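You operate a simulated robot arm through the tools that you are given. There is no shell and no other tool. Be economical: measure what you need, move in short steps, check, and stop when the job is done.

The job below is to be done with a simulated two-armed robot. You get a single attempt, and the scene is never put back.

TASK
Put both scones on the cream plate and grind sugar for them to the red line or a little over.
Fine: hold the mill while you crank, then stand it in the glass dish. Set down upright: sugar mill.

Only the result counts: the job must be done as asked and must still hold three seconds after the hand-in. Knocking over, shifting, dropping, spilling or breaking anything else fails it.

THE ROBOT
Two 7-joint arms with two-finger parallel grippers on one trunk, on a base that drives. Base frame: it is fixed to the floor where the robot stands at the start and does not move with it; the origin is under the middle of the robot, x ahead of it, y to its left, z up; the surface under the hand at the start is at about z = 700. Readings come in mm, rad, newtons and seconds.
The left shoulder is at the start at [70, 134, 1101], the right one opposite. With the tool pointing down near the work surface each hand reaches from about 100 to 640 mm from the robot's upright axis, wherever it stands, measured 20 degrees to its own side. Places, roughly: glass dish [500, 0, 700]; mill crank [300, -200, 800]; plain cream plate (18x18x2 cm) [300, 0, 700]. Payload 1.57 kg a hand.
Tool frame (each hand has its own): the origin (TCP) lies between the finger pads and is the grasp point; the fingertips stand 30 mm ahead of it; z points along the fingers, y is the line along which they close. Largest opening 80 mm; finger width 17, thickness 12; the body of the gripper, 40 by 82 mm, starts 80 mm behind the TCP.
Orientation is that of the tool frame in the base frame, as a unit quaternion [w, x, y, z]. With the fingers straight down and closing along the base's y, the tool's x points along the base's -x, its y along +y and its z along -z.

THE INTERFACE
- The arms move only by the tool arm_command. It takes "left_deltas", "right_deltas" or both (then of equal length, played together; a hand with none holds still); each is a list of rows, each a list of 7 numbers: the shift along the tool's x, y, z in mm, then the turn, a rotation vector about the tool's x, y, z in rad, then the finger opening in mm, from 0 to 80. In form: [[dx, dy, dz, wx, wy, wz, hand], ...]. A call has 1 to 10 rows; each row shifts and turns the commanded pose from where the row before left it, along the tool's axes as they then stand. Rows are played at 5 a second. More than 50 mm and 0.15 rad between two rows, or a gripper value outside its range, and nothing of the call is played. Where a pose cannot be reached the arm comes as near as it can. A force on the tool above 60 N (or 10 N above the force at the start of the call, whichever is more), or a blocked arm, ends the call early, and 0.2 s more pass. Each finger travels about 153 mm/s and halts on what it meets, pressing with about 29 N; the grip force reading is that of the motor and also rises with nothing between the fingers. The clock runs only during rows and for 0.2 s after the last one: add rows that do not move to give the fingers time. The reply holds the time, the measured pose of the TCP, the force on the tool along the base axes, the opening and the grip force, in the units named above and with some noise, with the torque about the TCP (base axes, N m) and any sound that the robot's microphone picked up.
- Cameras (640 x 400 px; columns grow to the right, rows downward): "scene" is now at [128.6, 9.8, 1311.5]; the picture's right is [0.10, -0.99, 0.00], its down [-0.73, -0.07, -0.68] and it looks along [0.68, 0.07, -0.73] (base axes); focal length 238 px, centre (320, 200). "left" rides on the left gripper at [72, 7, -122] in its tool frame; the picture's right is [-0.09, 1.00, 0.00], its down [-0.84, -0.08, -0.54] and it looks along [-0.54, -0.05, 0.84] (tool axes); focal length 238 px, centre (320, 200). "right" rides on the right gripper at [72, -7, -122] in its tool frame; the picture's right is [0.09, 1.00, 0.00], its down [-0.84, 0.08, -0.54] and it looks along [-0.54, 0.05, 0.84] (tool axes); focal length 238 px, centre (320, 200). There is no depth. A picture from a camera that has moved, and an enlarged one, comes with that camera's place and axes in the base frame and with its lens.
- grab_frame(camera): a new picture of that camera. The clock stands still meanwhile.
- slide_trunk(by): slides the trunk up (or, below 0, down) by that many mm; the arms and the scene camera ride with it, the base frame stays. It gives what a move gives, with no picture.
- steer(legs): drives the robot by 1 to 6 legs, each [ahead, left, turn to the left] in mm, mm and rad, along the robot's own axes; the way and the turn of a leg run together, so that a leg with both is an arc; at most 1500 mm and 3.142 rad a leg. The arms and the cameras ride along, it lands a little off, and it stops where it bumps. It gives what a move gives.
- turn_head(pan, tilt): turns the head with the scene camera to pan (to the left, within 1.501 rad either way) and tilt (down, from -0.506 to 1.204), counted from straight ahead of the robot. It gives what a move gives.
- close_up(camera, box): a new picture of the part [left, top, right, bottom] of that camera's present view, enlarged. The clock stands still meanwhile.
- finish_job(): hands the job in; it is judged then, once.

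Work in short steps. Places have to be worked out from the pictures, the camera data and where the tool is seen: move nearer, look again, correct. Check each grasp and each placing, and mend what went wrong. You have 120 turns and 88 pictures in all, those below and enlarged ones among them. Open the grippers and draw the arms clear of the work before you hand the job in, unless the task says otherwise; then end with one line.

The tools are called after "Call:" as a command line: name --argument value ..., lists and objects as JSON in quotes. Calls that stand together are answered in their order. arm_command: Moves the arms, as the interface text tells. Its arguments: {"type":"object","properties":{"left_deltas":{"type":"array","items":{"type":"array","items":{"type":"number"}}},"right_deltas":{"type":"array","items":{"type":"array","items":{"type":"number"}}}},"required":[]} The other tools are called the same way: slide_trunk (by) slides the trunk up or down; steer (legs) drives the base; turn_head (pan, tilt) turns the head that bears the scene camera; grab_frame (camera) takes a picture; close_up (camera, box) takes an enlarged picture of a part of a camera's view; finish_job () hands the job in.

At the start:

```text
clock: 0.0
left_ee_pos: [491.3, 192.9, 1115.3]
left_tool_rot: [-0.001, -0.001, 1.0, -0.002]
left_force: [0.5, -0.6, 0.0]
left_ft_torque: [0.03, 0.01, 0.01]
left_grip_width: 80.2
left_gripper_force: 0.0
right_ee_pos: [474.0, -171.7, 1037.8]
right_tool_rot: [0.0, 0.0, 1.0, 0.0]
right_force: [0.6, -0.5, -0.6]
right_ft_torque: [0.01, -0.02, 0.04]
right_grip_width: 80.0
right_gripper_force: 0.1
trunk travel left (down, up): [-675.0, 265.0]
robot x, y, heading: [0.8, 2.5, -0.001]
head pan, tilt: [0.099, 0.824]
```

scene: 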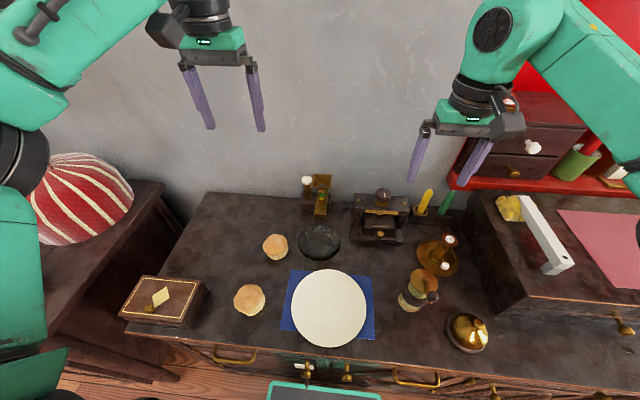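
right: 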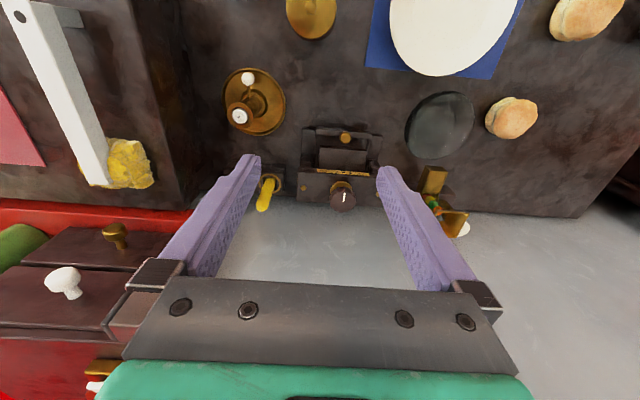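
left: 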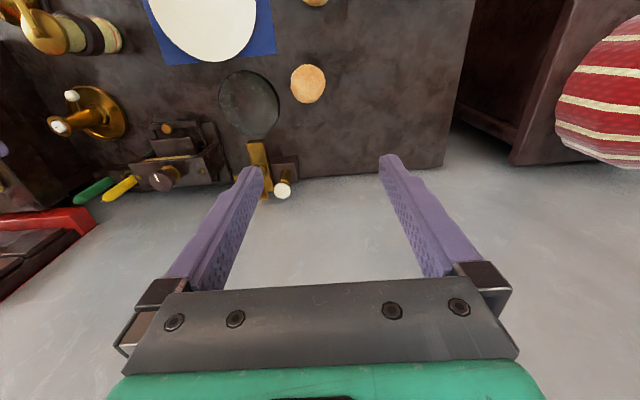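

I'll take enlarged views of the mill and of the scones to find their places.

Call:
close_up --camera "scene" --box '[370, 220, 530, 360]'

Call:
close_up --camera "scene" --box '[210, 160, 390, 350]'

```text
2.86 times, centred on (450, 290) of scene
camera zoom: at [128.6, 9.8, 1311.5], right [0.1, -0.99, 0.0], down [-0.73, -0.07, -0.68], along [0.68, 0.07, -0.73], focal length 681 px, centre (-51, -57)
```

zoom: 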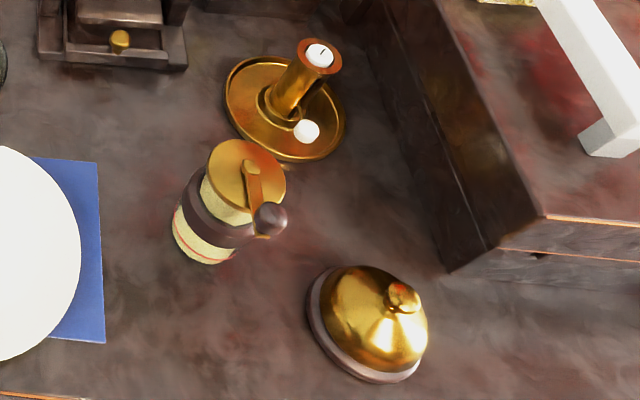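

```text
2.11 times, centred on (300, 255) of scene
camera zoom: at [128.6, 9.8, 1311.5], right [0.1, -0.99, 0.0], down [-0.73, -0.07, -0.68], along [0.68, 0.07, -0.73], focal length 502 px, centre (362, 84)
```

zoom: 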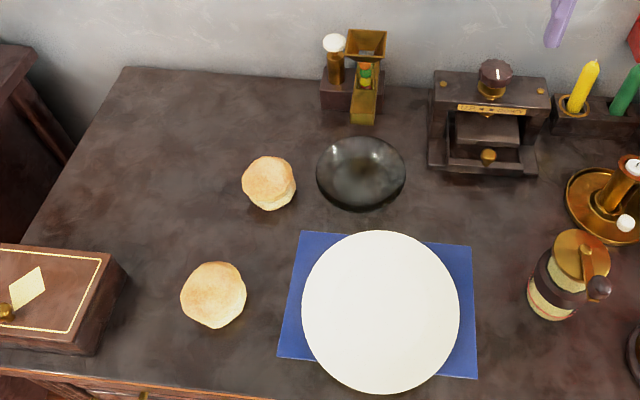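

The mill stands near (370,-189), its top near z 818, with the crank knob pointing toward the robot. I'll zoom in hard to read its parts.

Call:
close_up --camera "scene" --box '[390, 262, 450, 318]'

Call:
close_up --camera "right" --box '[200, 0, 400, 130]'

```text
7.14 times, centred on (420, 290) of scene
camera zoom: at [128.6, 9.8, 1311.5], right [0.1, -0.99, 0.0], down [-0.73, -0.07, -0.68], along [0.68, 0.07, -0.73], focal length 1702 px, centre (-394, -443)
```

zoom: 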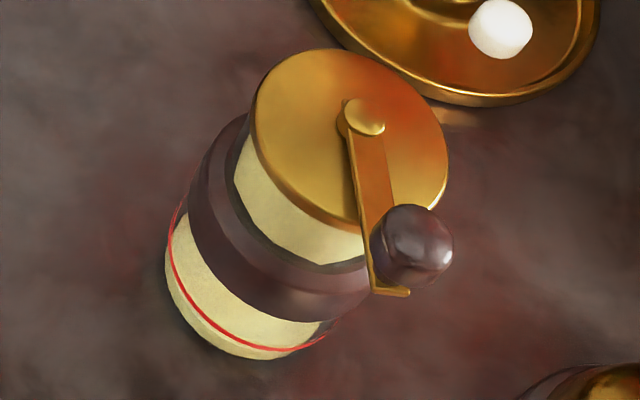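

```text
3.08 times, centred on (300, 65) of right
camera zoom: at [400.8, -178.2, 1160.2], right [-0.09, 1.0, 0.0], down [0.84, 0.08, 0.54], along [0.54, 0.05, -0.84], focal length 733 px, centre (382, 615)
```

zoom: 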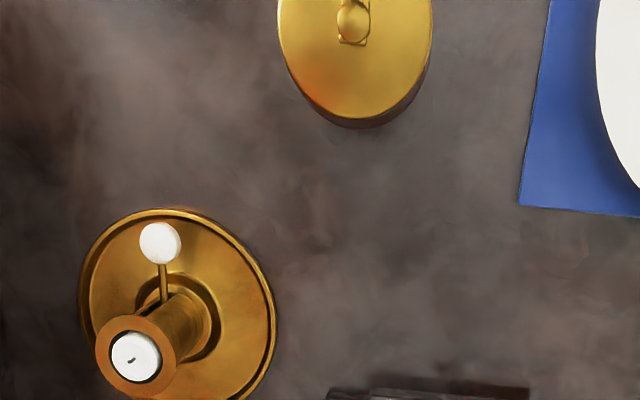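

From two views the mill axis is near (369,-189), lid near z 840 and the knob about 42 mm from the axis toward the robot. The left hand will hold the mill, its tool level and pointing along -y with the camera on top. I'll rotate it up high first.

Call:
arm_command --left_deltas '[[0, 0, 0, 0.0864, 0.0864, -0.0864, 80], [0, 0, 0, 0.0864, 0.0864, -0.0864, 80], [0, 0, 0, 0.0864, 0.0864, -0.0864, 80], [0, 0, 0, 0.0864, 0.0864, -0.0864, 80], [0, 0, 0, 0.0864, 0.0864, -0.0864, 80], [0, 0, 0, 0.0864, 0.0864, -0.0864, 80], [0, 0, 0, 0.0864, 0.0864, -0.0864, 80]]'

```text
clock: 1.6
left_ee_pos: [490.1, 193.7, 1115.8]
left_tool_rot: [-0.288, -0.29, 0.865, -0.291]
left_force: [0.2, 0.3, 0.1]
left_ft_torque: [0.04, -0.02, 0.01]
left_grip_width: 79.9
left_gripper_force: 0.1
right_ee_pos: [475.4, -170.9, 1038.1]
right_tool_rot: [0.0, 0.001, 1.0, -0.001]
right_force: [-1.0, 0.3, 0.8]
right_ft_torque: [-0.03, -0.01, 0.0]
right_grip_width: 80.1
right_gripper_force: 0.0
trunk travel left (down, up): [-675.0, 265.0]
robot x, y, heading: [-0.5, -0.3, -0.001]
head pan, tilt: [0.099, 0.824]
```

The rotation is following well, so I'll do the second half.

Call:
arm_command --left_deltas '[[0, 0, 0, 0.0864, 0.0864, -0.0864, 80], [0, 0, 0, 0.0864, 0.0864, -0.0864, 80], [0, 0, 0, 0.0864, 0.0864, -0.0864, 80], [0, 0, 0, 0.0864, 0.0864, -0.0864, 80], [0, 0, 0, 0.0864, 0.0864, -0.0864, 80], [0, 0, 0, 0.0864, 0.0864, -0.0864, 80], [0, 0, 0, 0.0864, 0.0864, -0.0864, 80]]'

```text
clock: 3.2
left_ee_pos: [491.6, 193.9, 1116.3]
left_tool_rot: [0.501, 0.501, -0.498, 0.501]
left_force: [0.5, 0.0, -0.2]
left_ft_torque: [-0.03, -0.01, -0.02]
left_grip_width: 79.9
left_gripper_force: 0.1
right_ee_pos: [472.4, -170.8, 1038.4]
right_tool_rot: [0.0, 0.001, 1.0, 0.0]
right_force: [0.2, 0.2, 0.0]
right_ft_torque: [0.0, -0.05, -0.01]
right_grip_width: 80.1
right_gripper_force: 0.0
trunk travel left (down, up): [-675.0, 265.0]
robot x, y, heading: [2.9, -0.1, -0.002]
head pan, tilt: [0.099, 0.824]
```

The left tool is level and pointing along -y. I'll move it to about (372,-60,900), short of the mill and above it, then look.

Call:
arm_command --left_deltas '[[-27, 15, 31, 0, 0, 0, 80], [-27, 15, 31, 0, 0, 0, 80], [-27, 15, 31, 0, 0, 0, 80], [-27, 15, 31, 0, 0, 0, 80], [-27, 15, 31, 0, 0, 0, 80], [-27, 15, 31, 0, 0, 0, 80], [-27, 15, 31, 0, 0, 0, 80], [-27, 15, 31, 0, 0, 0, 80]]'

Call:
grab_frame --camera "left"

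Call:
grab_frame --camera "scene"

```text
clock: 5.0
left_ee_pos: [371.6, -57.1, 900.2]
left_tool_rot: [-0.5, -0.5, 0.5, -0.5]
left_force: [0.3, -0.1, -0.2]
left_ft_torque: [0.01, 0.01, 0.01]
left_grip_width: 79.8
left_gripper_force: 0.2
right_ee_pos: [473.1, -171.9, 1036.4]
right_tool_rot: [0.0, 0.0, 1.0, 0.0]
right_force: [-1.0, -0.1, 0.6]
right_ft_torque: [-0.01, 0.02, -0.02]
right_grip_width: 80.2
right_gripper_force: 0.1
trunk travel left (down, up): [-675.0, 265.0]
robot x, y, heading: [-2.2, -2.3, -0.005]
head pan, tilt: [0.099, 0.824]
```

```text
80 pictures are left
camera left: at [365.5, 63.6, 971.6], right [-1.0, 0.0, -0.09], down [0.08, 0.54, -0.84], along [0.05, -0.84, -0.54], focal length 238 px, centre (320, 200)
```

left: 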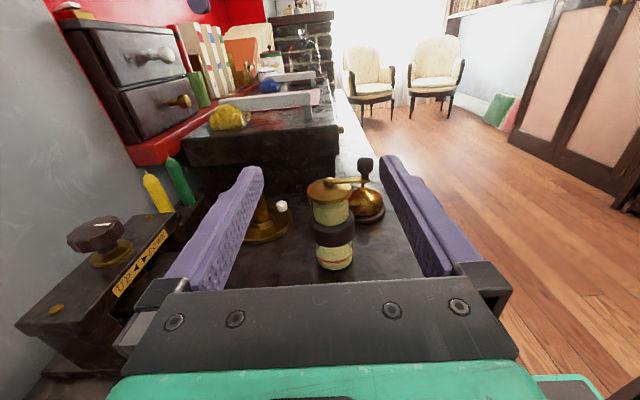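

```text
79 pictures are left
camera scene: at [128.5, 9.0, 1311.6], right [0.1, -0.99, 0.0], down [-0.73, -0.07, -0.68], along [0.68, 0.07, -0.73], focal length 238 px, centre (320, 200)
```

scene: 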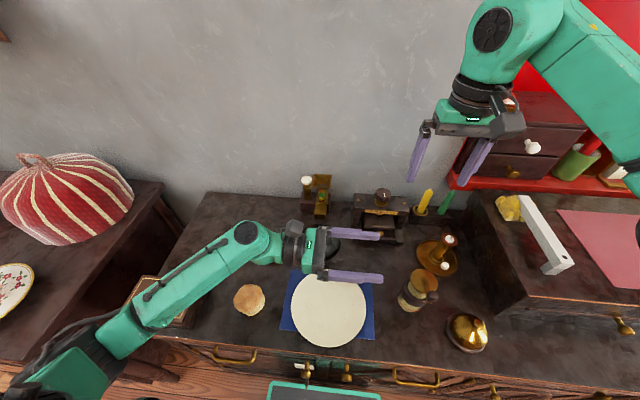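

The left camera now sees the mill from the side, so I'll zoom in on it to read the sugar level and heights.

Call:
close_up --camera "left" --box '[280, 150, 400, 280]'

```text
3.08 times, centred on (340, 215) of left
camera zoom: at [365.5, 63.6, 971.6], right [-1.0, 0.0, -0.09], down [0.08, 0.54, -0.84], along [0.05, -0.84, -0.54], focal length 733 px, centre (258, 154)
```

zoom: 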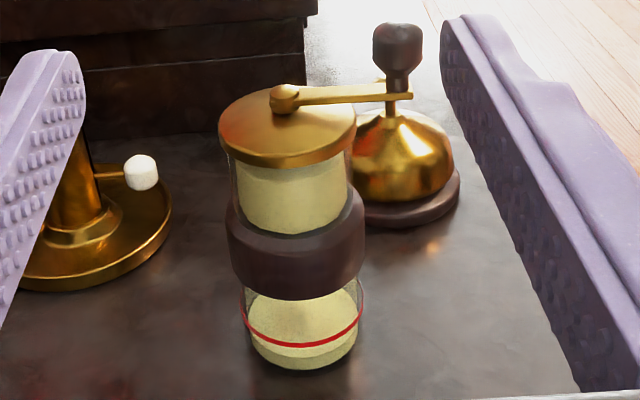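

The band to grip spans about z 756–790, the axis is near (368,-192), and the knob is near (323,-192,850). I'll lower partway and check that the forearm clears things, and zoom in on the chamber.

Call:
close_up --camera "left" --box '[310, 235, 365, 275]'

Call:
arm_command --left_deltas '[[-22, 0, 0, 0, 0, 0, 80], [-22, 0, 0, 0, 0, 0, 80], [-22, 0, 0, 0, 0, 0, 80]]'

Call:
grab_frame --camera "scene"

```text
10.00 times, centred on (338, 255) of left
camera zoom: at [365.5, 63.6, 971.6], right [-1.0, 0.0, -0.09], down [0.08, 0.54, -0.84], along [0.05, -0.84, -0.54], focal length 2384 px, centre (145, -350)
```

zoom: 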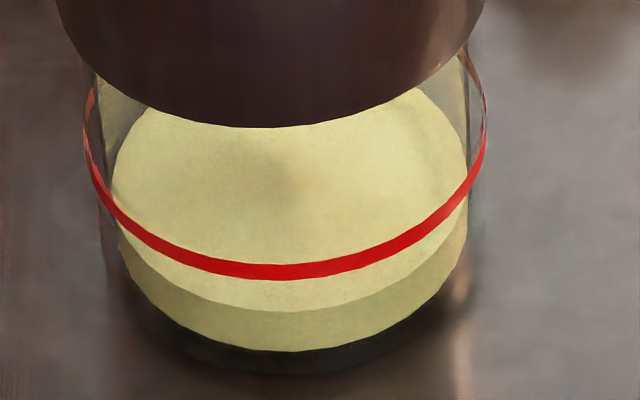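

```text
clock: 5.8
left_ee_pos: [372.8, -55.8, 832.7]
left_tool_rot: [0.5, 0.5, -0.5, 0.5]
left_force: [0.0, 0.2, 1.0]
left_ft_torque: [0.01, -0.02, -0.01]
left_grip_width: 80.2
left_gripper_force: 0.0
right_ee_pos: [473.3, -172.0, 1037.6]
right_tool_rot: [-0.001, 0.0, 1.0, 0.0]
right_force: [-0.5, 0.1, -0.7]
right_ft_torque: [0.04, -0.01, 0.04]
right_grip_width: 80.0
right_gripper_force: 0.1
trunk travel left (down, up): [-675.0, 265.0]
robot x, y, heading: [-2.6, -3.9, 0.0]
head pan, tilt: [0.099, 0.824]
```

```text
76 pictures are left
camera scene: at [128.7, 9.8, 1311.5], right [0.1, -0.99, 0.0], down [-0.73, -0.07, -0.68], along [0.68, 0.07, -0.73], focal length 238 px, centre (320, 200)
```

scene: 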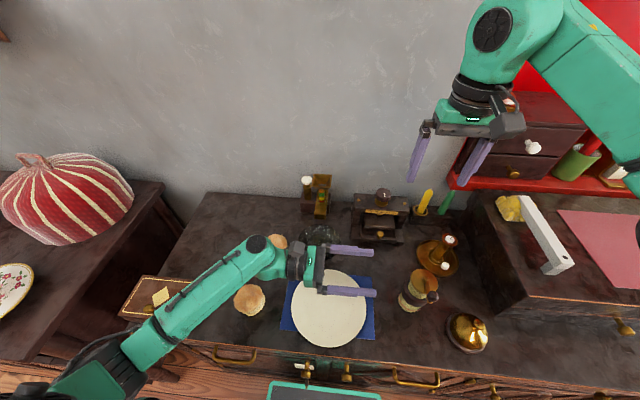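

The sugar surface is flat and sits about 6 mm below the red line. The forearm clears everything, so I'll lower to z 772 and go forward until the fingertips begin to straddle the mill.

Call:
arm_command --left_deltas '[[-20, 2, 0, 0, 0, 0, 80], [-20, 2, 0, 0, 0, 0, 80], [-20, 0, 0, 0, 0, 0, 80], [0, 0, 30, 0, 0, 0, 80], [0, 0, 30, 0, 0, 0, 80], [0, 0, 0, 0, 0, 0, 80]]'

Call:
grab_frame --camera "left"

Call:
grab_frame --camera "scene"

```text
clock: 7.2
left_ee_pos: [368.5, -115.1, 773.5]
left_tool_rot: [0.5, 0.501, -0.499, 0.501]
left_force: [-0.1, 0.1, -0.1]
left_ft_torque: [0.0, 0.0, -0.01]
left_grip_width: 80.2
left_gripper_force: 0.1
right_ee_pos: [473.6, -171.3, 1037.2]
right_tool_rot: [0.0, 0.0, 1.0, 0.0]
right_force: [-0.5, 0.5, -0.5]
right_ft_torque: [-0.01, -0.01, 0.01]
right_grip_width: 80.2
right_gripper_force: 0.0
trunk travel left (down, up): [-675.0, 265.0]
robot x, y, heading: [1.5, -1.5, 0.003]
head pan, tilt: [0.099, 0.824]
```

```text
75 pictures are left
camera left: at [361.5, 4.9, 844.0], right [-1.0, 0.0, -0.09], down [0.08, 0.54, -0.84], along [0.05, -0.84, -0.54], focal length 238 px, centre (320, 200)
```

left: 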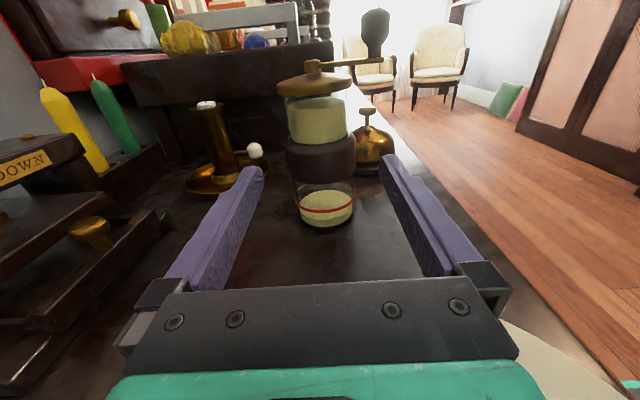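

```text
74 pictures are left
camera scene: at [128.5, 10.4, 1311.5], right [0.1, -0.99, 0.0], down [-0.73, -0.07, -0.68], along [0.68, 0.07, -0.73], focal length 238 px, centre (320, 200)
```

scene: 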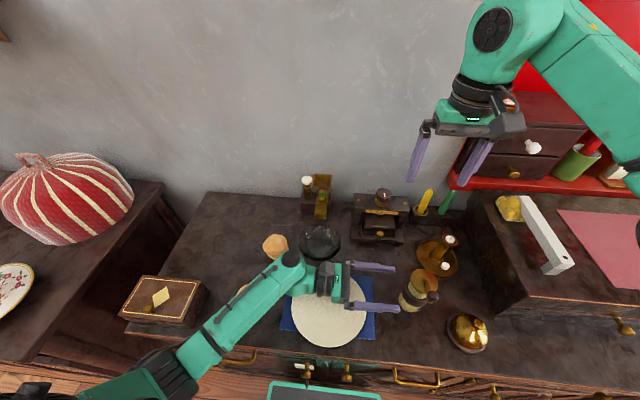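

Still well lined up: band centre at z 773, x 368. I'll advance to y -192 and close.

Call:
arm_command --left_deltas '[[0, 0, 26, 0, 0, 0, 80], [0, 0, 26, 0, 0, 0, 80], [0, 0, 25, 0, 0, 0, 80], [0, 0, 0, 0, 0, 0, 80]]'

Call:
grab_frame --camera "left"

Call:
close_up --camera "scene" --box '[330, 240, 470, 330]'

```text
clock: 8.2
left_ee_pos: [368.2, -193.9, 774.2]
left_tool_rot: [0.5, 0.501, -0.499, 0.501]
left_force: [-0.1, -1.3, 0.0]
left_ft_torque: [0.01, 0.0, 0.0]
left_grip_width: 79.6
left_gripper_force: 0.0
right_ee_pos: [474.2, -170.1, 1036.3]
right_tool_rot: [0.0, 0.0, 1.0, 0.001]
right_force: [-0.5, 0.2, 0.2]
right_ft_torque: [-0.03, -0.01, -0.01]
right_grip_width: 80.0
right_gripper_force: 0.1
trunk travel left (down, up): [-675.0, 265.0]
robot x, y, heading: [-2.2, -0.3, -0.001]
head pan, tilt: [0.099, 0.824]
```

```text
73 pictures are left
camera left: at [360.8, -71.5, 845.7], right [-1.0, 0.0, -0.09], down [0.08, 0.54, -0.84], along [0.05, -0.84, -0.54], focal length 238 px, centre (320, 200)
```

left: 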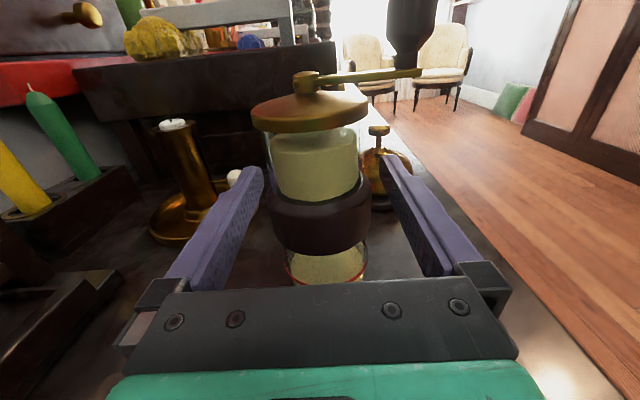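

```text
4.44 times, centred on (400, 285) of scene
camera zoom: at [128.5, 10.3, 1311.5], right [0.1, -0.99, 0.0], down [-0.73, -0.07, -0.68], along [0.68, 0.07, -0.73], focal length 1059 px, centre (-36, -178)
```

zoom: 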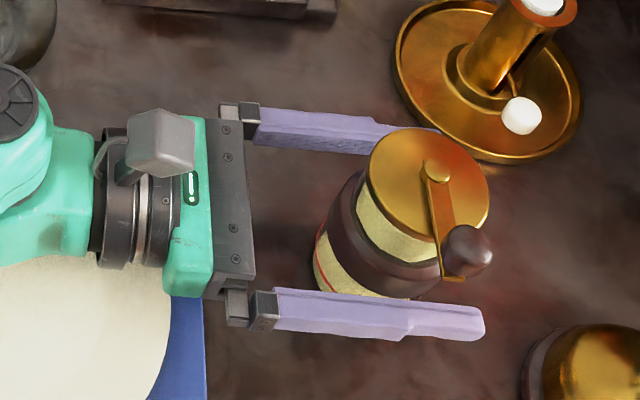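

The mill is centred between the fingers with the TCP on its axis, so I'll close.

Call:
arm_command --left_deltas '[[0, 0, 0, 0, 0, 0, 65], [0, 0, 0, 0, 0, 0, 60], [0, 0, 0, 0, 0, 0, 50], [0, 0, 0, 0, 0, 0, 40], [0, 0, 0, 0, 0, 0, 40]]'

Call:
close_up --camera "scene" --box '[330, 240, 470, 330]'

```text
clock: 9.4
left_ee_pos: [366.6, -193.6, 773.8]
left_tool_rot: [0.5, 0.501, -0.499, 0.501]
left_force: [0.3, -0.8, 1.0]
left_ft_torque: [-0.03, -0.17, 0.0]
left_grip_width: 59.4
left_gripper_force: 29.1
right_ee_pos: [473.8, -172.1, 1037.7]
right_tool_rot: [0.0, 0.0, 1.0, -0.001]
right_force: [0.5, -0.3, 0.3]
right_ft_torque: [0.02, -0.02, -0.03]
right_grip_width: 79.7
right_gripper_force: 0.2
trunk travel left (down, up): [-675.0, 265.0]
robot x, y, heading: [0.0, -1.4, -0.0]
head pan, tilt: [0.099, 0.824]
```

```text
4.44 times, centred on (400, 285) of scene
camera zoom: at [128.8, 9.7, 1311.5], right [0.1, -0.99, 0.0], down [-0.73, -0.07, -0.68], along [0.68, 0.07, -0.73], focal length 1059 px, centre (-36, -178)
```

zoom: 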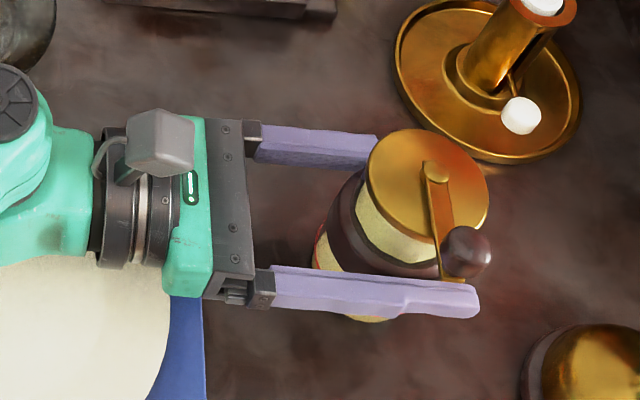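

The mill is held (59 mm, 29 N). Next I'll bring the right hand above the knob, partly closed, and look.

Call:
arm_command --right_deltas '[[37, -5, 20, 0, 0, 0, 60], [38, -5, 22, 0, 0, 0, 50], [38, -5, 22, 0, 0, 0, 45], [38, -5, 22, 0, 0, 0, 45], [0, 0, 0, 0, 0, 0, 45]]'

Call:
grab_frame --camera "right"

Call:
grab_frame --camera "scene"

Call:
grab_frame --camera "left"

```text
clock: 10.6
left_ee_pos: [366.0, -192.0, 773.9]
left_tool_rot: [0.501, 0.5, -0.499, 0.5]
left_force: [-1.5, 0.2, 1.6]
left_ft_torque: [0.01, -0.03, 0.0]
left_grip_width: 59.1
left_gripper_force: 28.7
right_ee_pos: [321.6, -191.7, 950.1]
right_tool_rot: [0.0, 0.0, 1.0, 0.0]
right_force: [-0.1, -0.1, -0.2]
right_ft_torque: [-0.05, -0.01, 0.04]
right_grip_width: 45.0
right_gripper_force: 0.1
trunk travel left (down, up): [-675.0, 265.0]
robot x, y, heading: [0.1, 0.9, 0.002]
head pan, tilt: [0.099, 0.824]
```

```text
70 pictures are left
camera right: at [248.0, -198.8, 1073.0], right [-0.09, 1.0, 0.0], down [0.84, 0.08, 0.54], along [0.54, 0.05, -0.84], focal length 238 px, centre (320, 200)
```

right: 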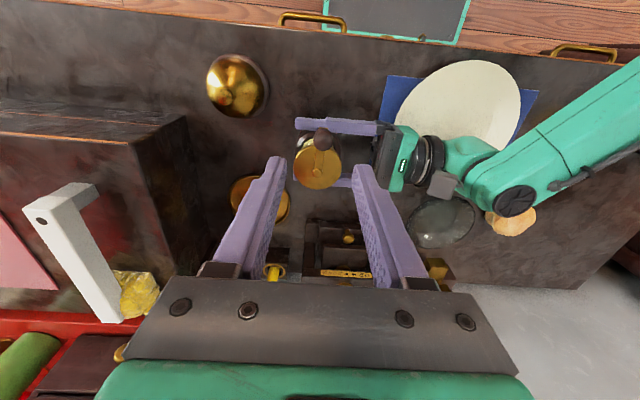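

```text
69 pictures are left
camera scene: at [128.5, 10.2, 1311.5], right [0.1, -0.99, 0.0], down [-0.73, -0.07, -0.68], along [0.68, 0.07, -0.73], focal length 238 px, centre (320, 200)
```

scene: 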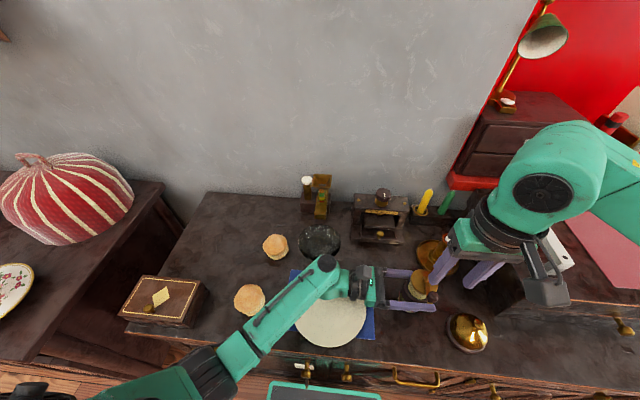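

```text
68 pictures are left
camera left: at [360.4, -71.4, 845.7], right [-1.0, 0.0, -0.09], down [0.08, 0.54, -0.84], along [0.05, -0.84, -0.54], focal length 238 px, centre (320, 200)
```

left: 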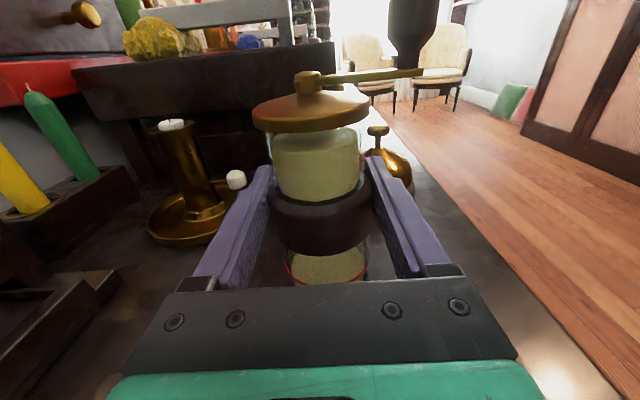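

The knob is at about (321,-189), under the right hand. I'll go down to TCP z 872 so the fingertips stay above the crank arm, then look before closing.

Call:
arm_command --right_deltas '[[0, 1, 26, 0, 0, 0, 45], [0, 1, 26, 0, 0, 0, 45], [0, 0, 26, 0, 0, 0, 45], [0, 0, 0, 0, 0, 0, 40]]'

Call:
grab_frame --camera "left"

Call:
close_up --camera "right" --box '[240, 60, 400, 200]'

```text
clock: 11.6
left_ee_pos: [366.8, -192.3, 774.3]
left_tool_rot: [0.499, 0.501, -0.499, 0.501]
left_force: [-1.8, 0.9, 0.4]
left_ft_torque: [-0.03, 0.03, 0.01]
left_grip_width: 59.1
left_gripper_force: 29.2
right_ee_pos: [323.0, -190.0, 872.7]
right_tool_rot: [0.0, 0.0, 1.0, 0.0]
right_force: [-0.6, 0.3, -0.4]
right_ft_torque: [0.0, 0.0, 0.01]
right_grip_width: 39.9
right_gripper_force: 0.1
trunk travel left (down, up): [-675.0, 265.0]
robot x, y, heading: [-1.0, 2.3, 0.002]
head pan, tilt: [0.099, 0.824]
```

```text
67 pictures are left
camera left: at [360.5, -71.6, 845.7], right [-1.0, 0.0, -0.09], down [0.08, 0.54, -0.84], along [0.05, -0.84, -0.54], focal length 238 px, centre (320, 200)
```

left: 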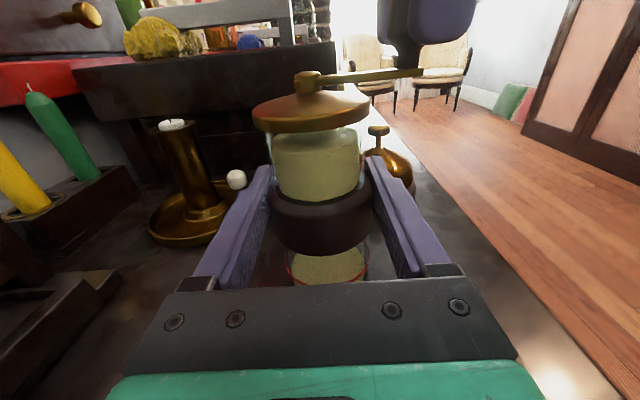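

```text
2.86 times, centred on (320, 130) of right
camera zoom: at [249.5, -196.5, 995.8], right [-0.09, 1.0, 0.0], down [0.84, 0.08, 0.54], along [0.54, 0.05, -0.84], focal length 681 px, centre (320, 400)
```

zoom: 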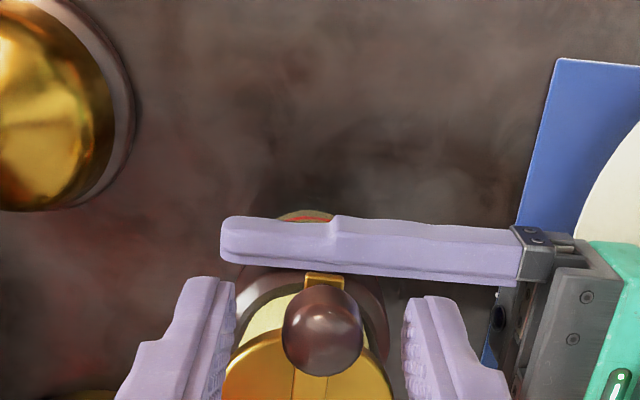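

The knob is centred between the right fingertips, which sit just above the arm. I'll close on it.

Call:
arm_command --right_deltas '[[-1, 0, 0, 0, 0, 0, 30], [0, 0, 0, 0, 0, 0, 22], [0, 0, 0, 0, 0, 0, 12], [0, 0, 0, 0, 0, 0, 12]]'

```text
clock: 12.6
left_ee_pos: [367.8, -191.6, 774.0]
left_tool_rot: [0.501, 0.5, -0.499, 0.5]
left_force: [1.0, -5.9, 1.2]
left_ft_torque: [0.61, 0.01, 0.18]
left_grip_width: 59.4
left_gripper_force: 28.9
right_ee_pos: [324.2, -190.9, 872.6]
right_tool_rot: [-0.001, 0.0, 1.0, 0.001]
right_force: [0.2, 6.4, 0.2]
right_ft_torque: [-0.06, -0.05, 0.1]
right_grip_width: 17.5
right_gripper_force: 28.8
trunk travel left (down, up): [-675.0, 265.0]
robot x, y, heading: [-1.6, -1.1, -0.001]
head pan, tilt: [0.099, 0.824]
```

The knob is gripped at 17.5 mm. I'll test-crank the first 60° clockwise seen from above, in small steps, and watch forces and sound.

Call:
arm_command --right_deltas '[[-1.5, 11.4, 0, 0, 0, 0, 12], [-4.4, 10.6, 0, 0, 0, 0, 12], [-7, 9.1, 0, 0, 0, 0, 12], [-9.1, 7, 0, 0, 0, 0, 12]]'

Call:
close_up --camera "right" --box '[220, 60, 420, 240]'

Call:
grab_frame --camera "left"

```text
clock: 13.6
left_ee_pos: [368.0, -192.1, 774.4]
left_tool_rot: [0.5, 0.5, -0.5, 0.5]
left_force: [4.8, 9.8, 2.8]
left_ft_torque: [-0.07, -0.18, -0.04]
left_grip_width: 59.4
left_gripper_force: 28.9
right_ee_pos: [345.3, -151.6, 873.9]
right_tool_rot: [0.0, 0.0, 1.0, 0.0]
right_force: [-2.2, -7.5, 0.1]
right_ft_torque: [-0.48, 0.27, -0.23]
right_grip_width: 17.6
right_gripper_force: 29.5
trunk travel left (down, up): [-675.0, 265.0]
robot x, y, heading: [-2.8, 2.4, -0.0]
head pan, tilt: [0.099, 0.824]
```

```text
2.22 times, centred on (320, 150) of right
camera zoom: at [273.8, -157.4, 996.5], right [-0.09, 1.0, 0.0], down [0.84, 0.08, 0.54], along [0.54, 0.05, -0.84], focal length 530 px, centre (320, 311)
```

zoom: 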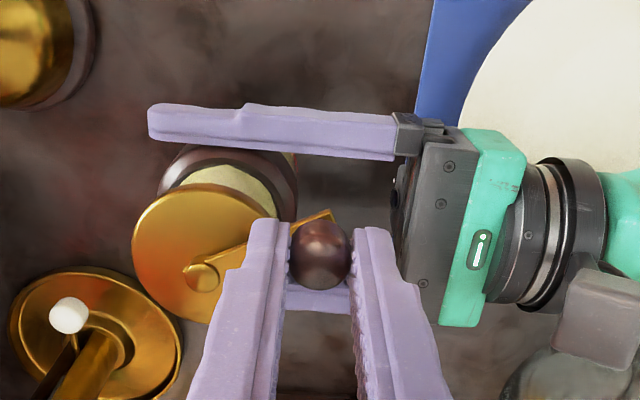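

```text
64 pictures are left
camera left: at [361.1, -70.9, 845.8], right [-1.0, 0.0, -0.09], down [0.08, 0.54, -0.84], along [0.05, -0.84, -0.54], focal length 238 px, centre (320, 200)
```

left: 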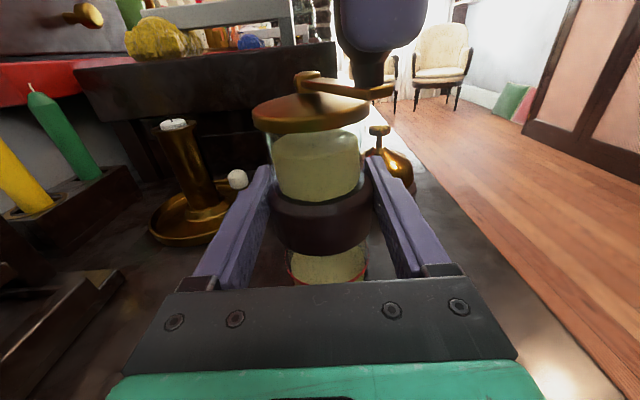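

Cranking works with low forces. I'll continue with 200° more.

Call:
arm_command --right_deltas '[[-14.4, 5.2, 0, 0, 0, 0, 12], [-15.3, 0, 0, 0, 0, 0, 12], [-14.4, -5.2, 0, 0, 0, 0, 12], [-11.7, -9.8, 0, 0, 0, 0, 12], [-7.6, -13.2, 0, 0, 0, 0, 12], [-2.7, -15.1, 0, 0, 0, 0, 12], [2.7, -15.1, 0, 0, 0, 0, 12], [7.6, -13.2, 0, 0, 0, 0, 12], [11.7, -9.8, 0, 0, 0, 0, 12], [14.4, -5.2, 0, 0, 0, 0, 12]]'

Call:
grab_frame --camera "left"

Call:
close_up --camera "left" --box '[270, 230, 385, 295]'

```text
clock: 15.8
left_ee_pos: [369.0, -194.0, 775.7]
left_tool_rot: [0.5, 0.5, -0.498, 0.503]
left_force: [-4.0, 3.9, 12.1]
left_ft_torque: [-0.75, -0.51, -0.08]
left_grip_width: 59.3
left_gripper_force: 28.9
right_ee_pos: [375.1, -234.5, 872.4]
right_tool_rot: [-0.003, 0.0, 1.0, -0.001]
right_force: [3.2, -3.0, -15.8]
right_ft_torque: [-0.23, 0.05, -0.07]
right_grip_width: 17.0
right_gripper_force: 29.2
trunk travel left (down, up): [-675.0, 265.0]
robot x, y, heading: [-2.1, -1.0, 0.004]
head pan, tilt: [0.099, 0.824]
```

```text
63 pictures are left
camera left: at [361.5, -71.5, 846.9], right [-1.0, 0.0, -0.09], down [0.08, 0.54, -0.84], along [0.05, -0.84, -0.54], focal length 238 px, centre (320, 200)
```

left: 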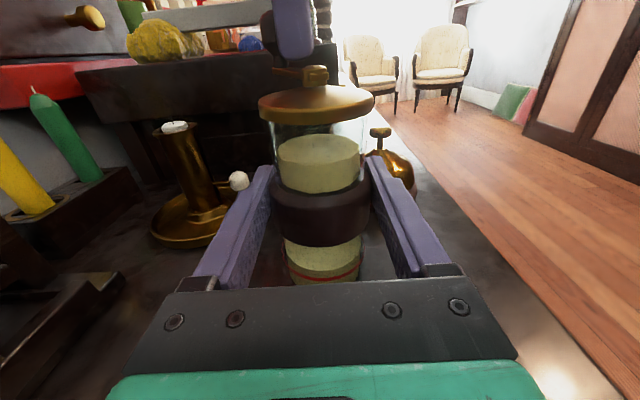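

```text
5.57 times, centred on (328, 262) of left
camera zoom: at [361.5, -71.5, 846.9], right [-1.0, 0.0, -0.09], down [0.08, 0.54, -0.84], along [0.05, -0.84, -0.54], focal length 1326 px, centre (278, -148)
```

zoom: 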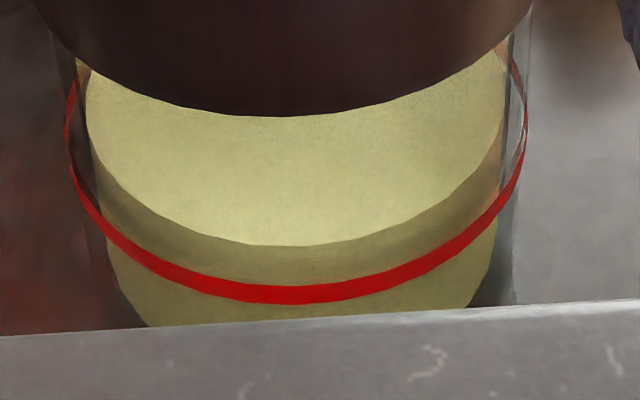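

After about 260° the sugar surface is clearly above the red line, by roughly 4–5 mm, so I stop cranking here. I'll release the knob and lift the right hand clear.

Call:
arm_command --right_deltas '[[0, 0, 0, 0, 0, 0, 26], [0, 0, 0, 0, 0, 0, 34], [0, 0, -20, 0, 0, 0, 34], [0, 0, -40, 0, 0, 0, 34], [0, 0, -45, 0, 0, 0, 34], [0, 0, -45, 0, 0, 0, 34]]'

Call:
grab_frame --camera "left"

Call:
close_up --camera "left" --box '[270, 230, 385, 295]'

```text
clock: 17.2
left_ee_pos: [366.6, -191.9, 773.8]
left_tool_rot: [0.5, 0.501, -0.498, 0.501]
left_force: [-0.9, 1.1, -3.7]
left_ft_torque: [0.02, 0.01, 0.02]
left_grip_width: 58.5
left_gripper_force: 28.7
right_ee_pos: [376.7, -231.2, 1023.4]
right_tool_rot: [-0.001, -0.001, 1.0, -0.001]
right_force: [0.5, 0.0, 1.1]
right_ft_torque: [0.0, 0.01, -0.01]
right_grip_width: 33.9
right_gripper_force: 0.0
trunk travel left (down, up): [-675.0, 265.0]
robot x, y, heading: [0.2, 1.0, -0.003]
head pan, tilt: [0.099, 0.824]
```

```text
61 pictures are left
camera left: at [360.5, -71.2, 845.7], right [-1.0, 0.0, -0.09], down [0.08, 0.54, -0.84], along [0.05, -0.84, -0.54], focal length 238 px, centre (320, 200)
```

left: 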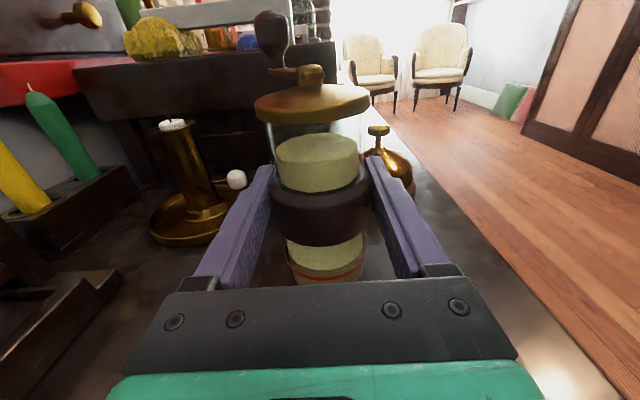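

```text
5.57 times, centred on (328, 262) of left
camera zoom: at [360.5, -71.2, 845.7], right [-1.0, 0.0, -0.09], down [0.08, 0.54, -0.84], along [0.05, -0.84, -0.54], focal length 1326 px, centre (278, -148)
```

zoom: 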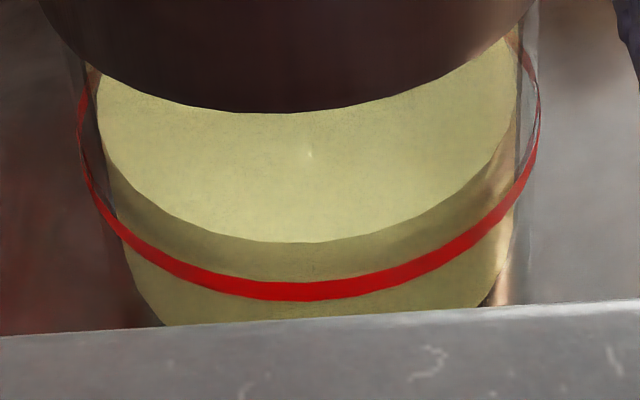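

The level is unchanged after releasing. Now the left hand lifts the mill 80 mm straight up while the right hand backs away to the right.

Call:
arm_command --left_deltas '[[0, 0, 0, 0, 0, 0, 40], [0, 0, 0, 0, 0, 0, 40], [15, 0, 0, 0, 0, 0, 40], [25, 0, 0, 0, 0, 0, 40], [25, 0, 0, 0, 0, 0, 40], [15, 0, 0, 0, 0, 0, 40]]' --right_deltas '[[0, -40, -20, 0, 0, 0, 34], [0, -40, -20, 0, 0, 0, 34], [0, -40, -20, 0, 0, 0, 34], [0, 0, 0, 0, 0, 0, 34], [0, 0, 0, 0, 0, 0, 34], [0, 0, 0, 0, 0, 0, 34]]'

Call:
grab_frame --camera "scene"

```text
clock: 18.6
left_ee_pos: [366.1, -194.2, 853.4]
left_tool_rot: [0.5, 0.501, -0.499, 0.5]
left_force: [0.3, 0.7, -3.4]
left_ft_torque: [0.01, 0.03, 0.01]
left_grip_width: 52.6
left_gripper_force: 29.4
right_ee_pos: [373.9, -353.2, 1083.0]
right_tool_rot: [-0.001, 0.0, 1.0, 0.001]
right_force: [1.2, 0.4, -0.1]
right_ft_torque: [0.01, -0.03, -0.02]
right_grip_width: 34.1
right_gripper_force: 0.1
trunk travel left (down, up): [-675.0, 265.0]
robot x, y, heading: [-0.6, 1.4, -0.003]
head pan, tilt: [0.099, 0.824]
```

```text
59 pictures are left
camera scene: at [128.6, 9.5, 1311.5], right [0.1, -0.99, 0.0], down [-0.73, -0.07, -0.68], along [0.68, 0.07, -0.73], focal length 238 px, centre (320, 200)
```

scene: 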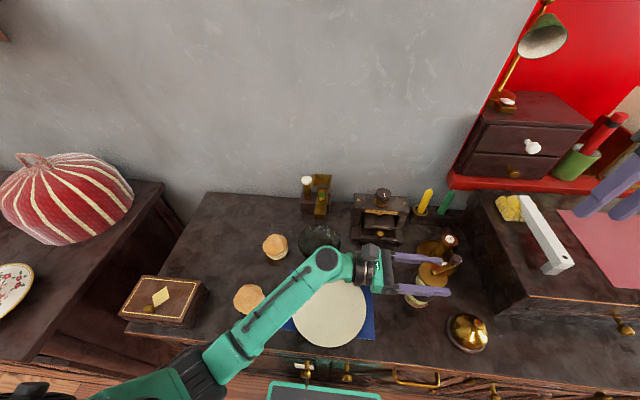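

The grip width dropped to 52.6 mm, so the fingers may have slipped off the band. I'll look.

Call:
grab_frame --camera "left"

Call:
close_up --camera "scene" --box '[340, 215, 480, 325]'

```text
58 pictures are left
camera left: at [360.2, -72.6, 925.5], right [-1.0, 0.0, -0.09], down [0.07, 0.54, -0.84], along [0.05, -0.84, -0.54], focal length 238 px, centre (320, 200)
```

left: 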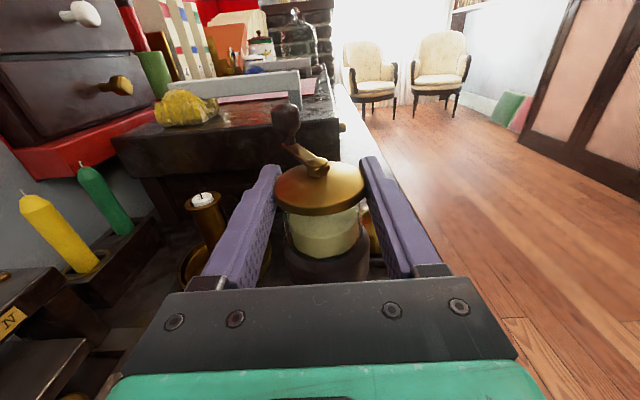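

```text
3.64 times, centred on (410, 270) of scene
camera zoom: at [128.6, 9.5, 1311.5], right [0.1, -0.99, 0.0], down [-0.73, -0.07, -0.68], along [0.68, 0.07, -0.73], focal length 866 px, centre (-7, -54)
```

zoom: 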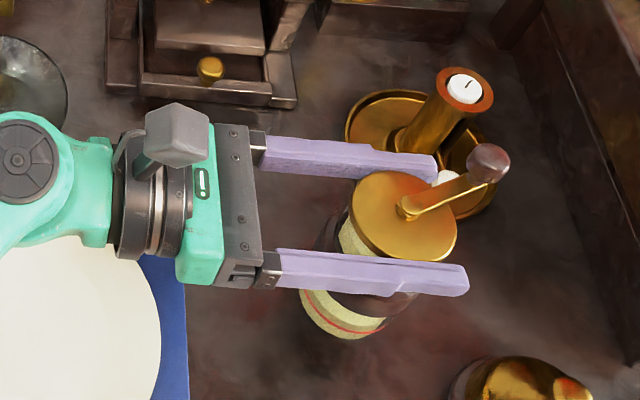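

The hand slid up and now holds the neck just under the lid, which is a positive catch: the weight reads about 3.4 N and the base is off the table. I'll lift 30 mm more and check that the mill follows.

Call:
arm_command --left_deltas '[[10, 0, 0, 0, 0, 0, 40], [10, 0, 0, 0, 0, 0, 40], [10, 0, 0, 0, 0, 0, 40], [0, 0, 0, 0, 0, 0, 40]]'

Call:
grab_frame --camera "left"

Call:
close_up --camera "scene" --box '[340, 215, 480, 325]'

```text
clock: 19.6
left_ee_pos: [368.0, -193.6, 883.8]
left_tool_rot: [0.5, 0.501, -0.499, 0.5]
left_force: [0.8, 0.1, -2.9]
left_ft_torque: [0.04, 0.03, -0.01]
left_grip_width: 52.9
left_gripper_force: 29.4
right_ee_pos: [375.0, -351.8, 1082.8]
right_tool_rot: [-0.001, 0.0, 1.0, 0.001]
right_force: [-0.5, 0.1, 0.2]
right_ft_torque: [-0.01, 0.0, -0.02]
right_grip_width: 34.0
right_gripper_force: 0.0
trunk travel left (down, up): [-675.0, 265.0]
robot x, y, heading: [3.3, -1.4, 0.001]
head pan, tilt: [0.099, 0.824]
```

```text
56 pictures are left
camera left: at [360.9, -72.5, 955.2], right [-1.0, 0.0, -0.09], down [0.08, 0.54, -0.84], along [0.05, -0.84, -0.54], focal length 238 px, centre (320, 200)
```

left: 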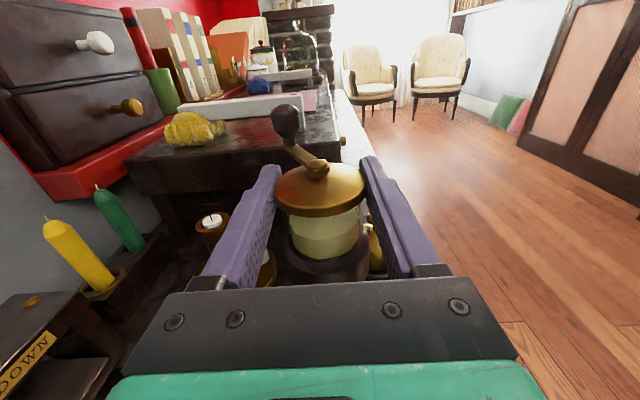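

```text
3.64 times, centred on (410, 270) of scene
camera zoom: at [129.0, 9.5, 1311.5], right [0.1, -0.99, 0.0], down [-0.73, -0.07, -0.68], along [0.68, 0.07, -0.73], focal length 866 px, centre (-7, -54)
```

zoom: 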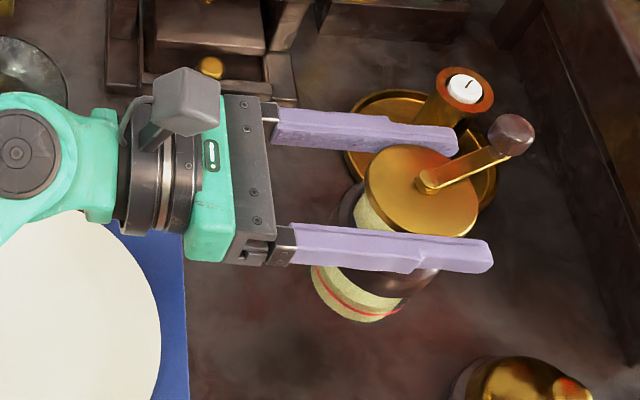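

The mill follows the hand and hangs upright, base near z 768. I'll carry it over the dish, estimated at (504,48).

Call:
arm_command --left_deltas '[[0, -17, -29.9, 0, 0, 0, 40], [0, -17, -29.9, 0, 0, 0, 40], [0, -17, -29.9, 0, 0, 0, 40], [0, -17, -29.9, 0, 0, 0, 40], [0, -17, -29.9, 0, 0, 0, 40], [0, -17, -29.9, 0, 0, 0, 40], [0, -17, -29.9, 0, 0, 0, 40], [0, -17, -29.9, 0, 0, 0, 40], [0, 0, 0, 0, 0, 0, 40]]'

Call:
grab_frame --camera "scene"

Call:
grab_frame --camera "right"

```text
clock: 21.6
left_ee_pos: [504.8, 46.2, 881.2]
left_tool_rot: [0.5, 0.501, -0.499, 0.5]
left_force: [-0.6, 0.2, -3.4]
left_ft_torque: [0.03, 0.01, 0.0]
left_grip_width: 53.1
left_gripper_force: 29.1
right_ee_pos: [374.2, -353.4, 1082.9]
right_tool_rot: [0.0, -0.001, 1.0, 0.0]
right_force: [-0.7, 0.5, 0.7]
right_ft_torque: [0.0, 0.0, -0.02]
right_grip_width: 33.8
right_gripper_force: 0.0
trunk travel left (down, up): [-675.0, 265.0]
robot x, y, heading: [-0.0, 0.2, 0.001]
head pan, tilt: [0.099, 0.824]
```

```text
54 pictures are left
camera scene: at [128.8, 9.5, 1311.5], right [0.1, -0.99, 0.0], down [-0.73, -0.07, -0.68], along [0.68, 0.07, -0.73], focal length 238 px, centre (320, 200)
```

scene: 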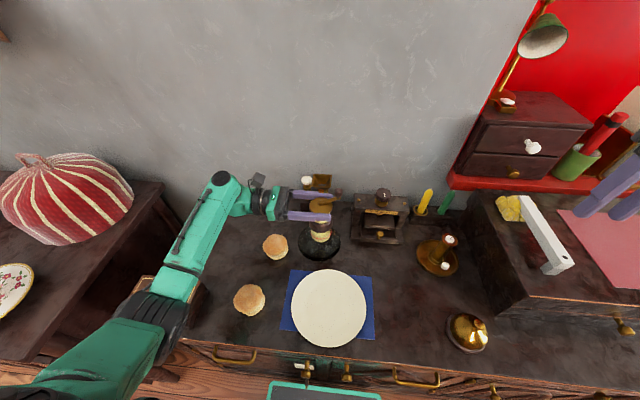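

```text
53 pictures are left
camera right: at [301.5, -359.1, 1206.0], right [-0.09, 1.0, 0.0], down [0.84, 0.08, 0.54], along [0.54, 0.05, -0.84], focal length 238 px, centre (320, 200)
```

right: 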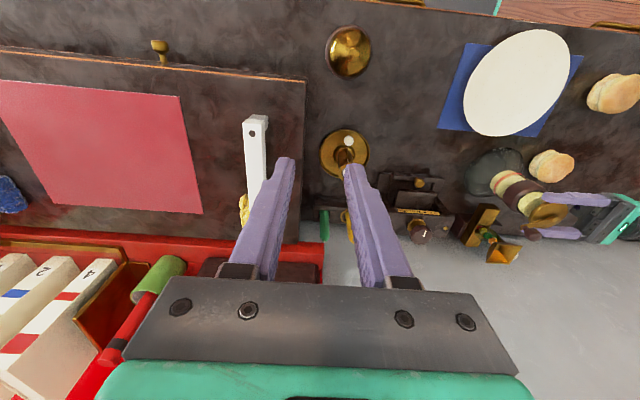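

Call:
close_up --camera "scene" --box '[260, 160, 370, 270]'

Call:
close_up --camera "right" --box '[450, 130, 600, 250]'

```text
3.64 times, centred on (315, 215) of scene
camera zoom: at [128.8, 9.5, 1311.5], right [0.1, -0.99, 0.0], down [-0.73, -0.07, -0.68], along [0.68, 0.07, -0.73], focal length 866 px, centre (338, 146)
```

zoom: 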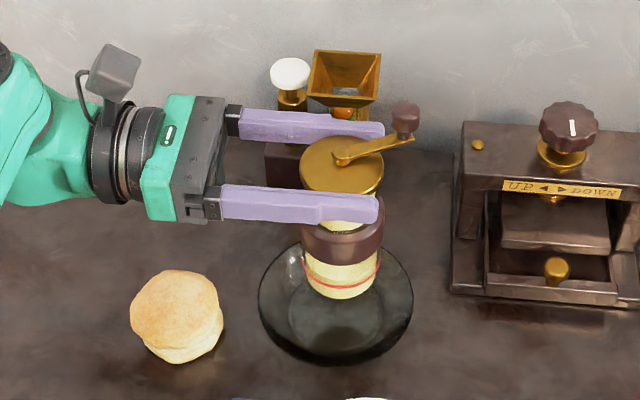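

```text
3.33 times, centred on (525, 190) of right
camera zoom: at [301.5, -359.1, 1206.0], right [-0.09, 1.0, 0.0], down [0.84, 0.08, 0.54], along [0.54, 0.05, -0.84], focal length 794 px, centre (-363, 233)
```

zoom: 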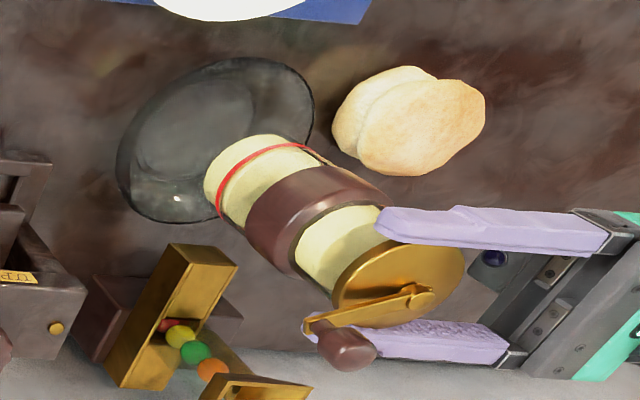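

The mill is almost over the dish centre, which I refine to about (506,50). I'll shift +3 mm in y, lower 40 mm and check.

Call:
arm_command --left_deltas '[[-14, -1, -3, 0, 0, 0, 40], [-14, 0, 0, 0, 0, 0, 40], [-12, 0, 0, 0, 0, 0, 40], [0, 0, 0, 0, 0, 0, 40]]'

Call:
close_up --camera "scene" --box '[260, 160, 370, 270]'

Call:
close_up --camera "right" --box '[450, 130, 600, 250]'

```text
clock: 22.6
left_ee_pos: [503.6, 49.7, 843.9]
left_tool_rot: [0.5, 0.501, -0.499, 0.5]
left_force: [0.3, -0.5, -4.3]
left_ft_torque: [0.04, 0.0, 0.02]
left_grip_width: 53.1
left_gripper_force: 28.8
right_ee_pos: [375.9, -352.5, 1083.3]
right_tool_rot: [-0.001, 0.0, 1.0, 0.001]
right_force: [0.5, 0.4, -1.1]
right_ft_torque: [-0.04, 0.0, -0.02]
right_grip_width: 33.9
right_gripper_force: 0.0
trunk travel left (down, up): [-675.0, 265.0]
robot x, y, heading: [8.2, -1.2, 0.001]
head pan, tilt: [0.099, 0.824]
```

```text
3.64 times, centred on (315, 215) of scene
camera zoom: at [129.1, 9.9, 1311.5], right [0.1, -0.99, 0.0], down [-0.73, -0.07, -0.68], along [0.68, 0.07, -0.73], focal length 866 px, centre (338, 146)
```

zoom: 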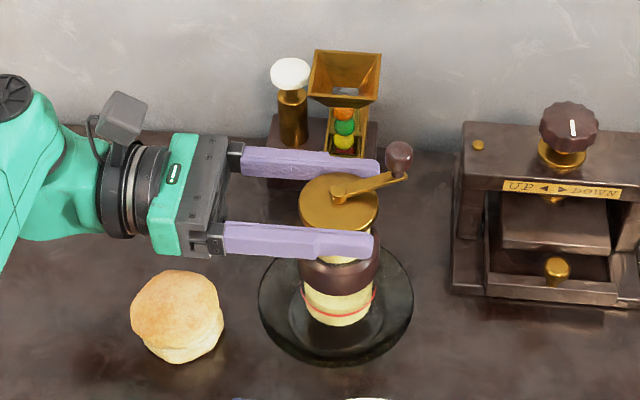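

```text
3.33 times, centred on (525, 190) of right
camera zoom: at [301.7, -358.8, 1206.0], right [-0.09, 1.0, 0.0], down [0.84, 0.08, 0.54], along [0.54, 0.05, -0.84], focal length 794 px, centre (-363, 233)
```

zoom: 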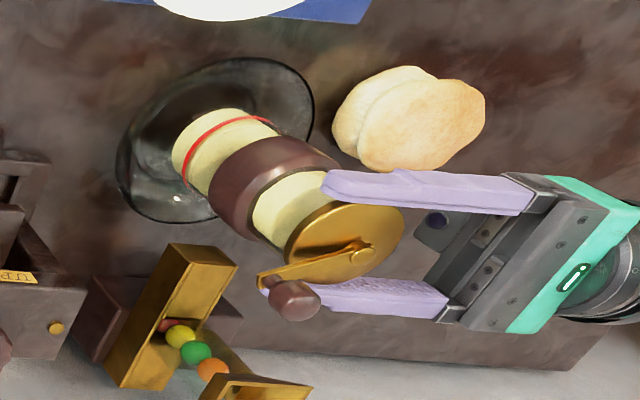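

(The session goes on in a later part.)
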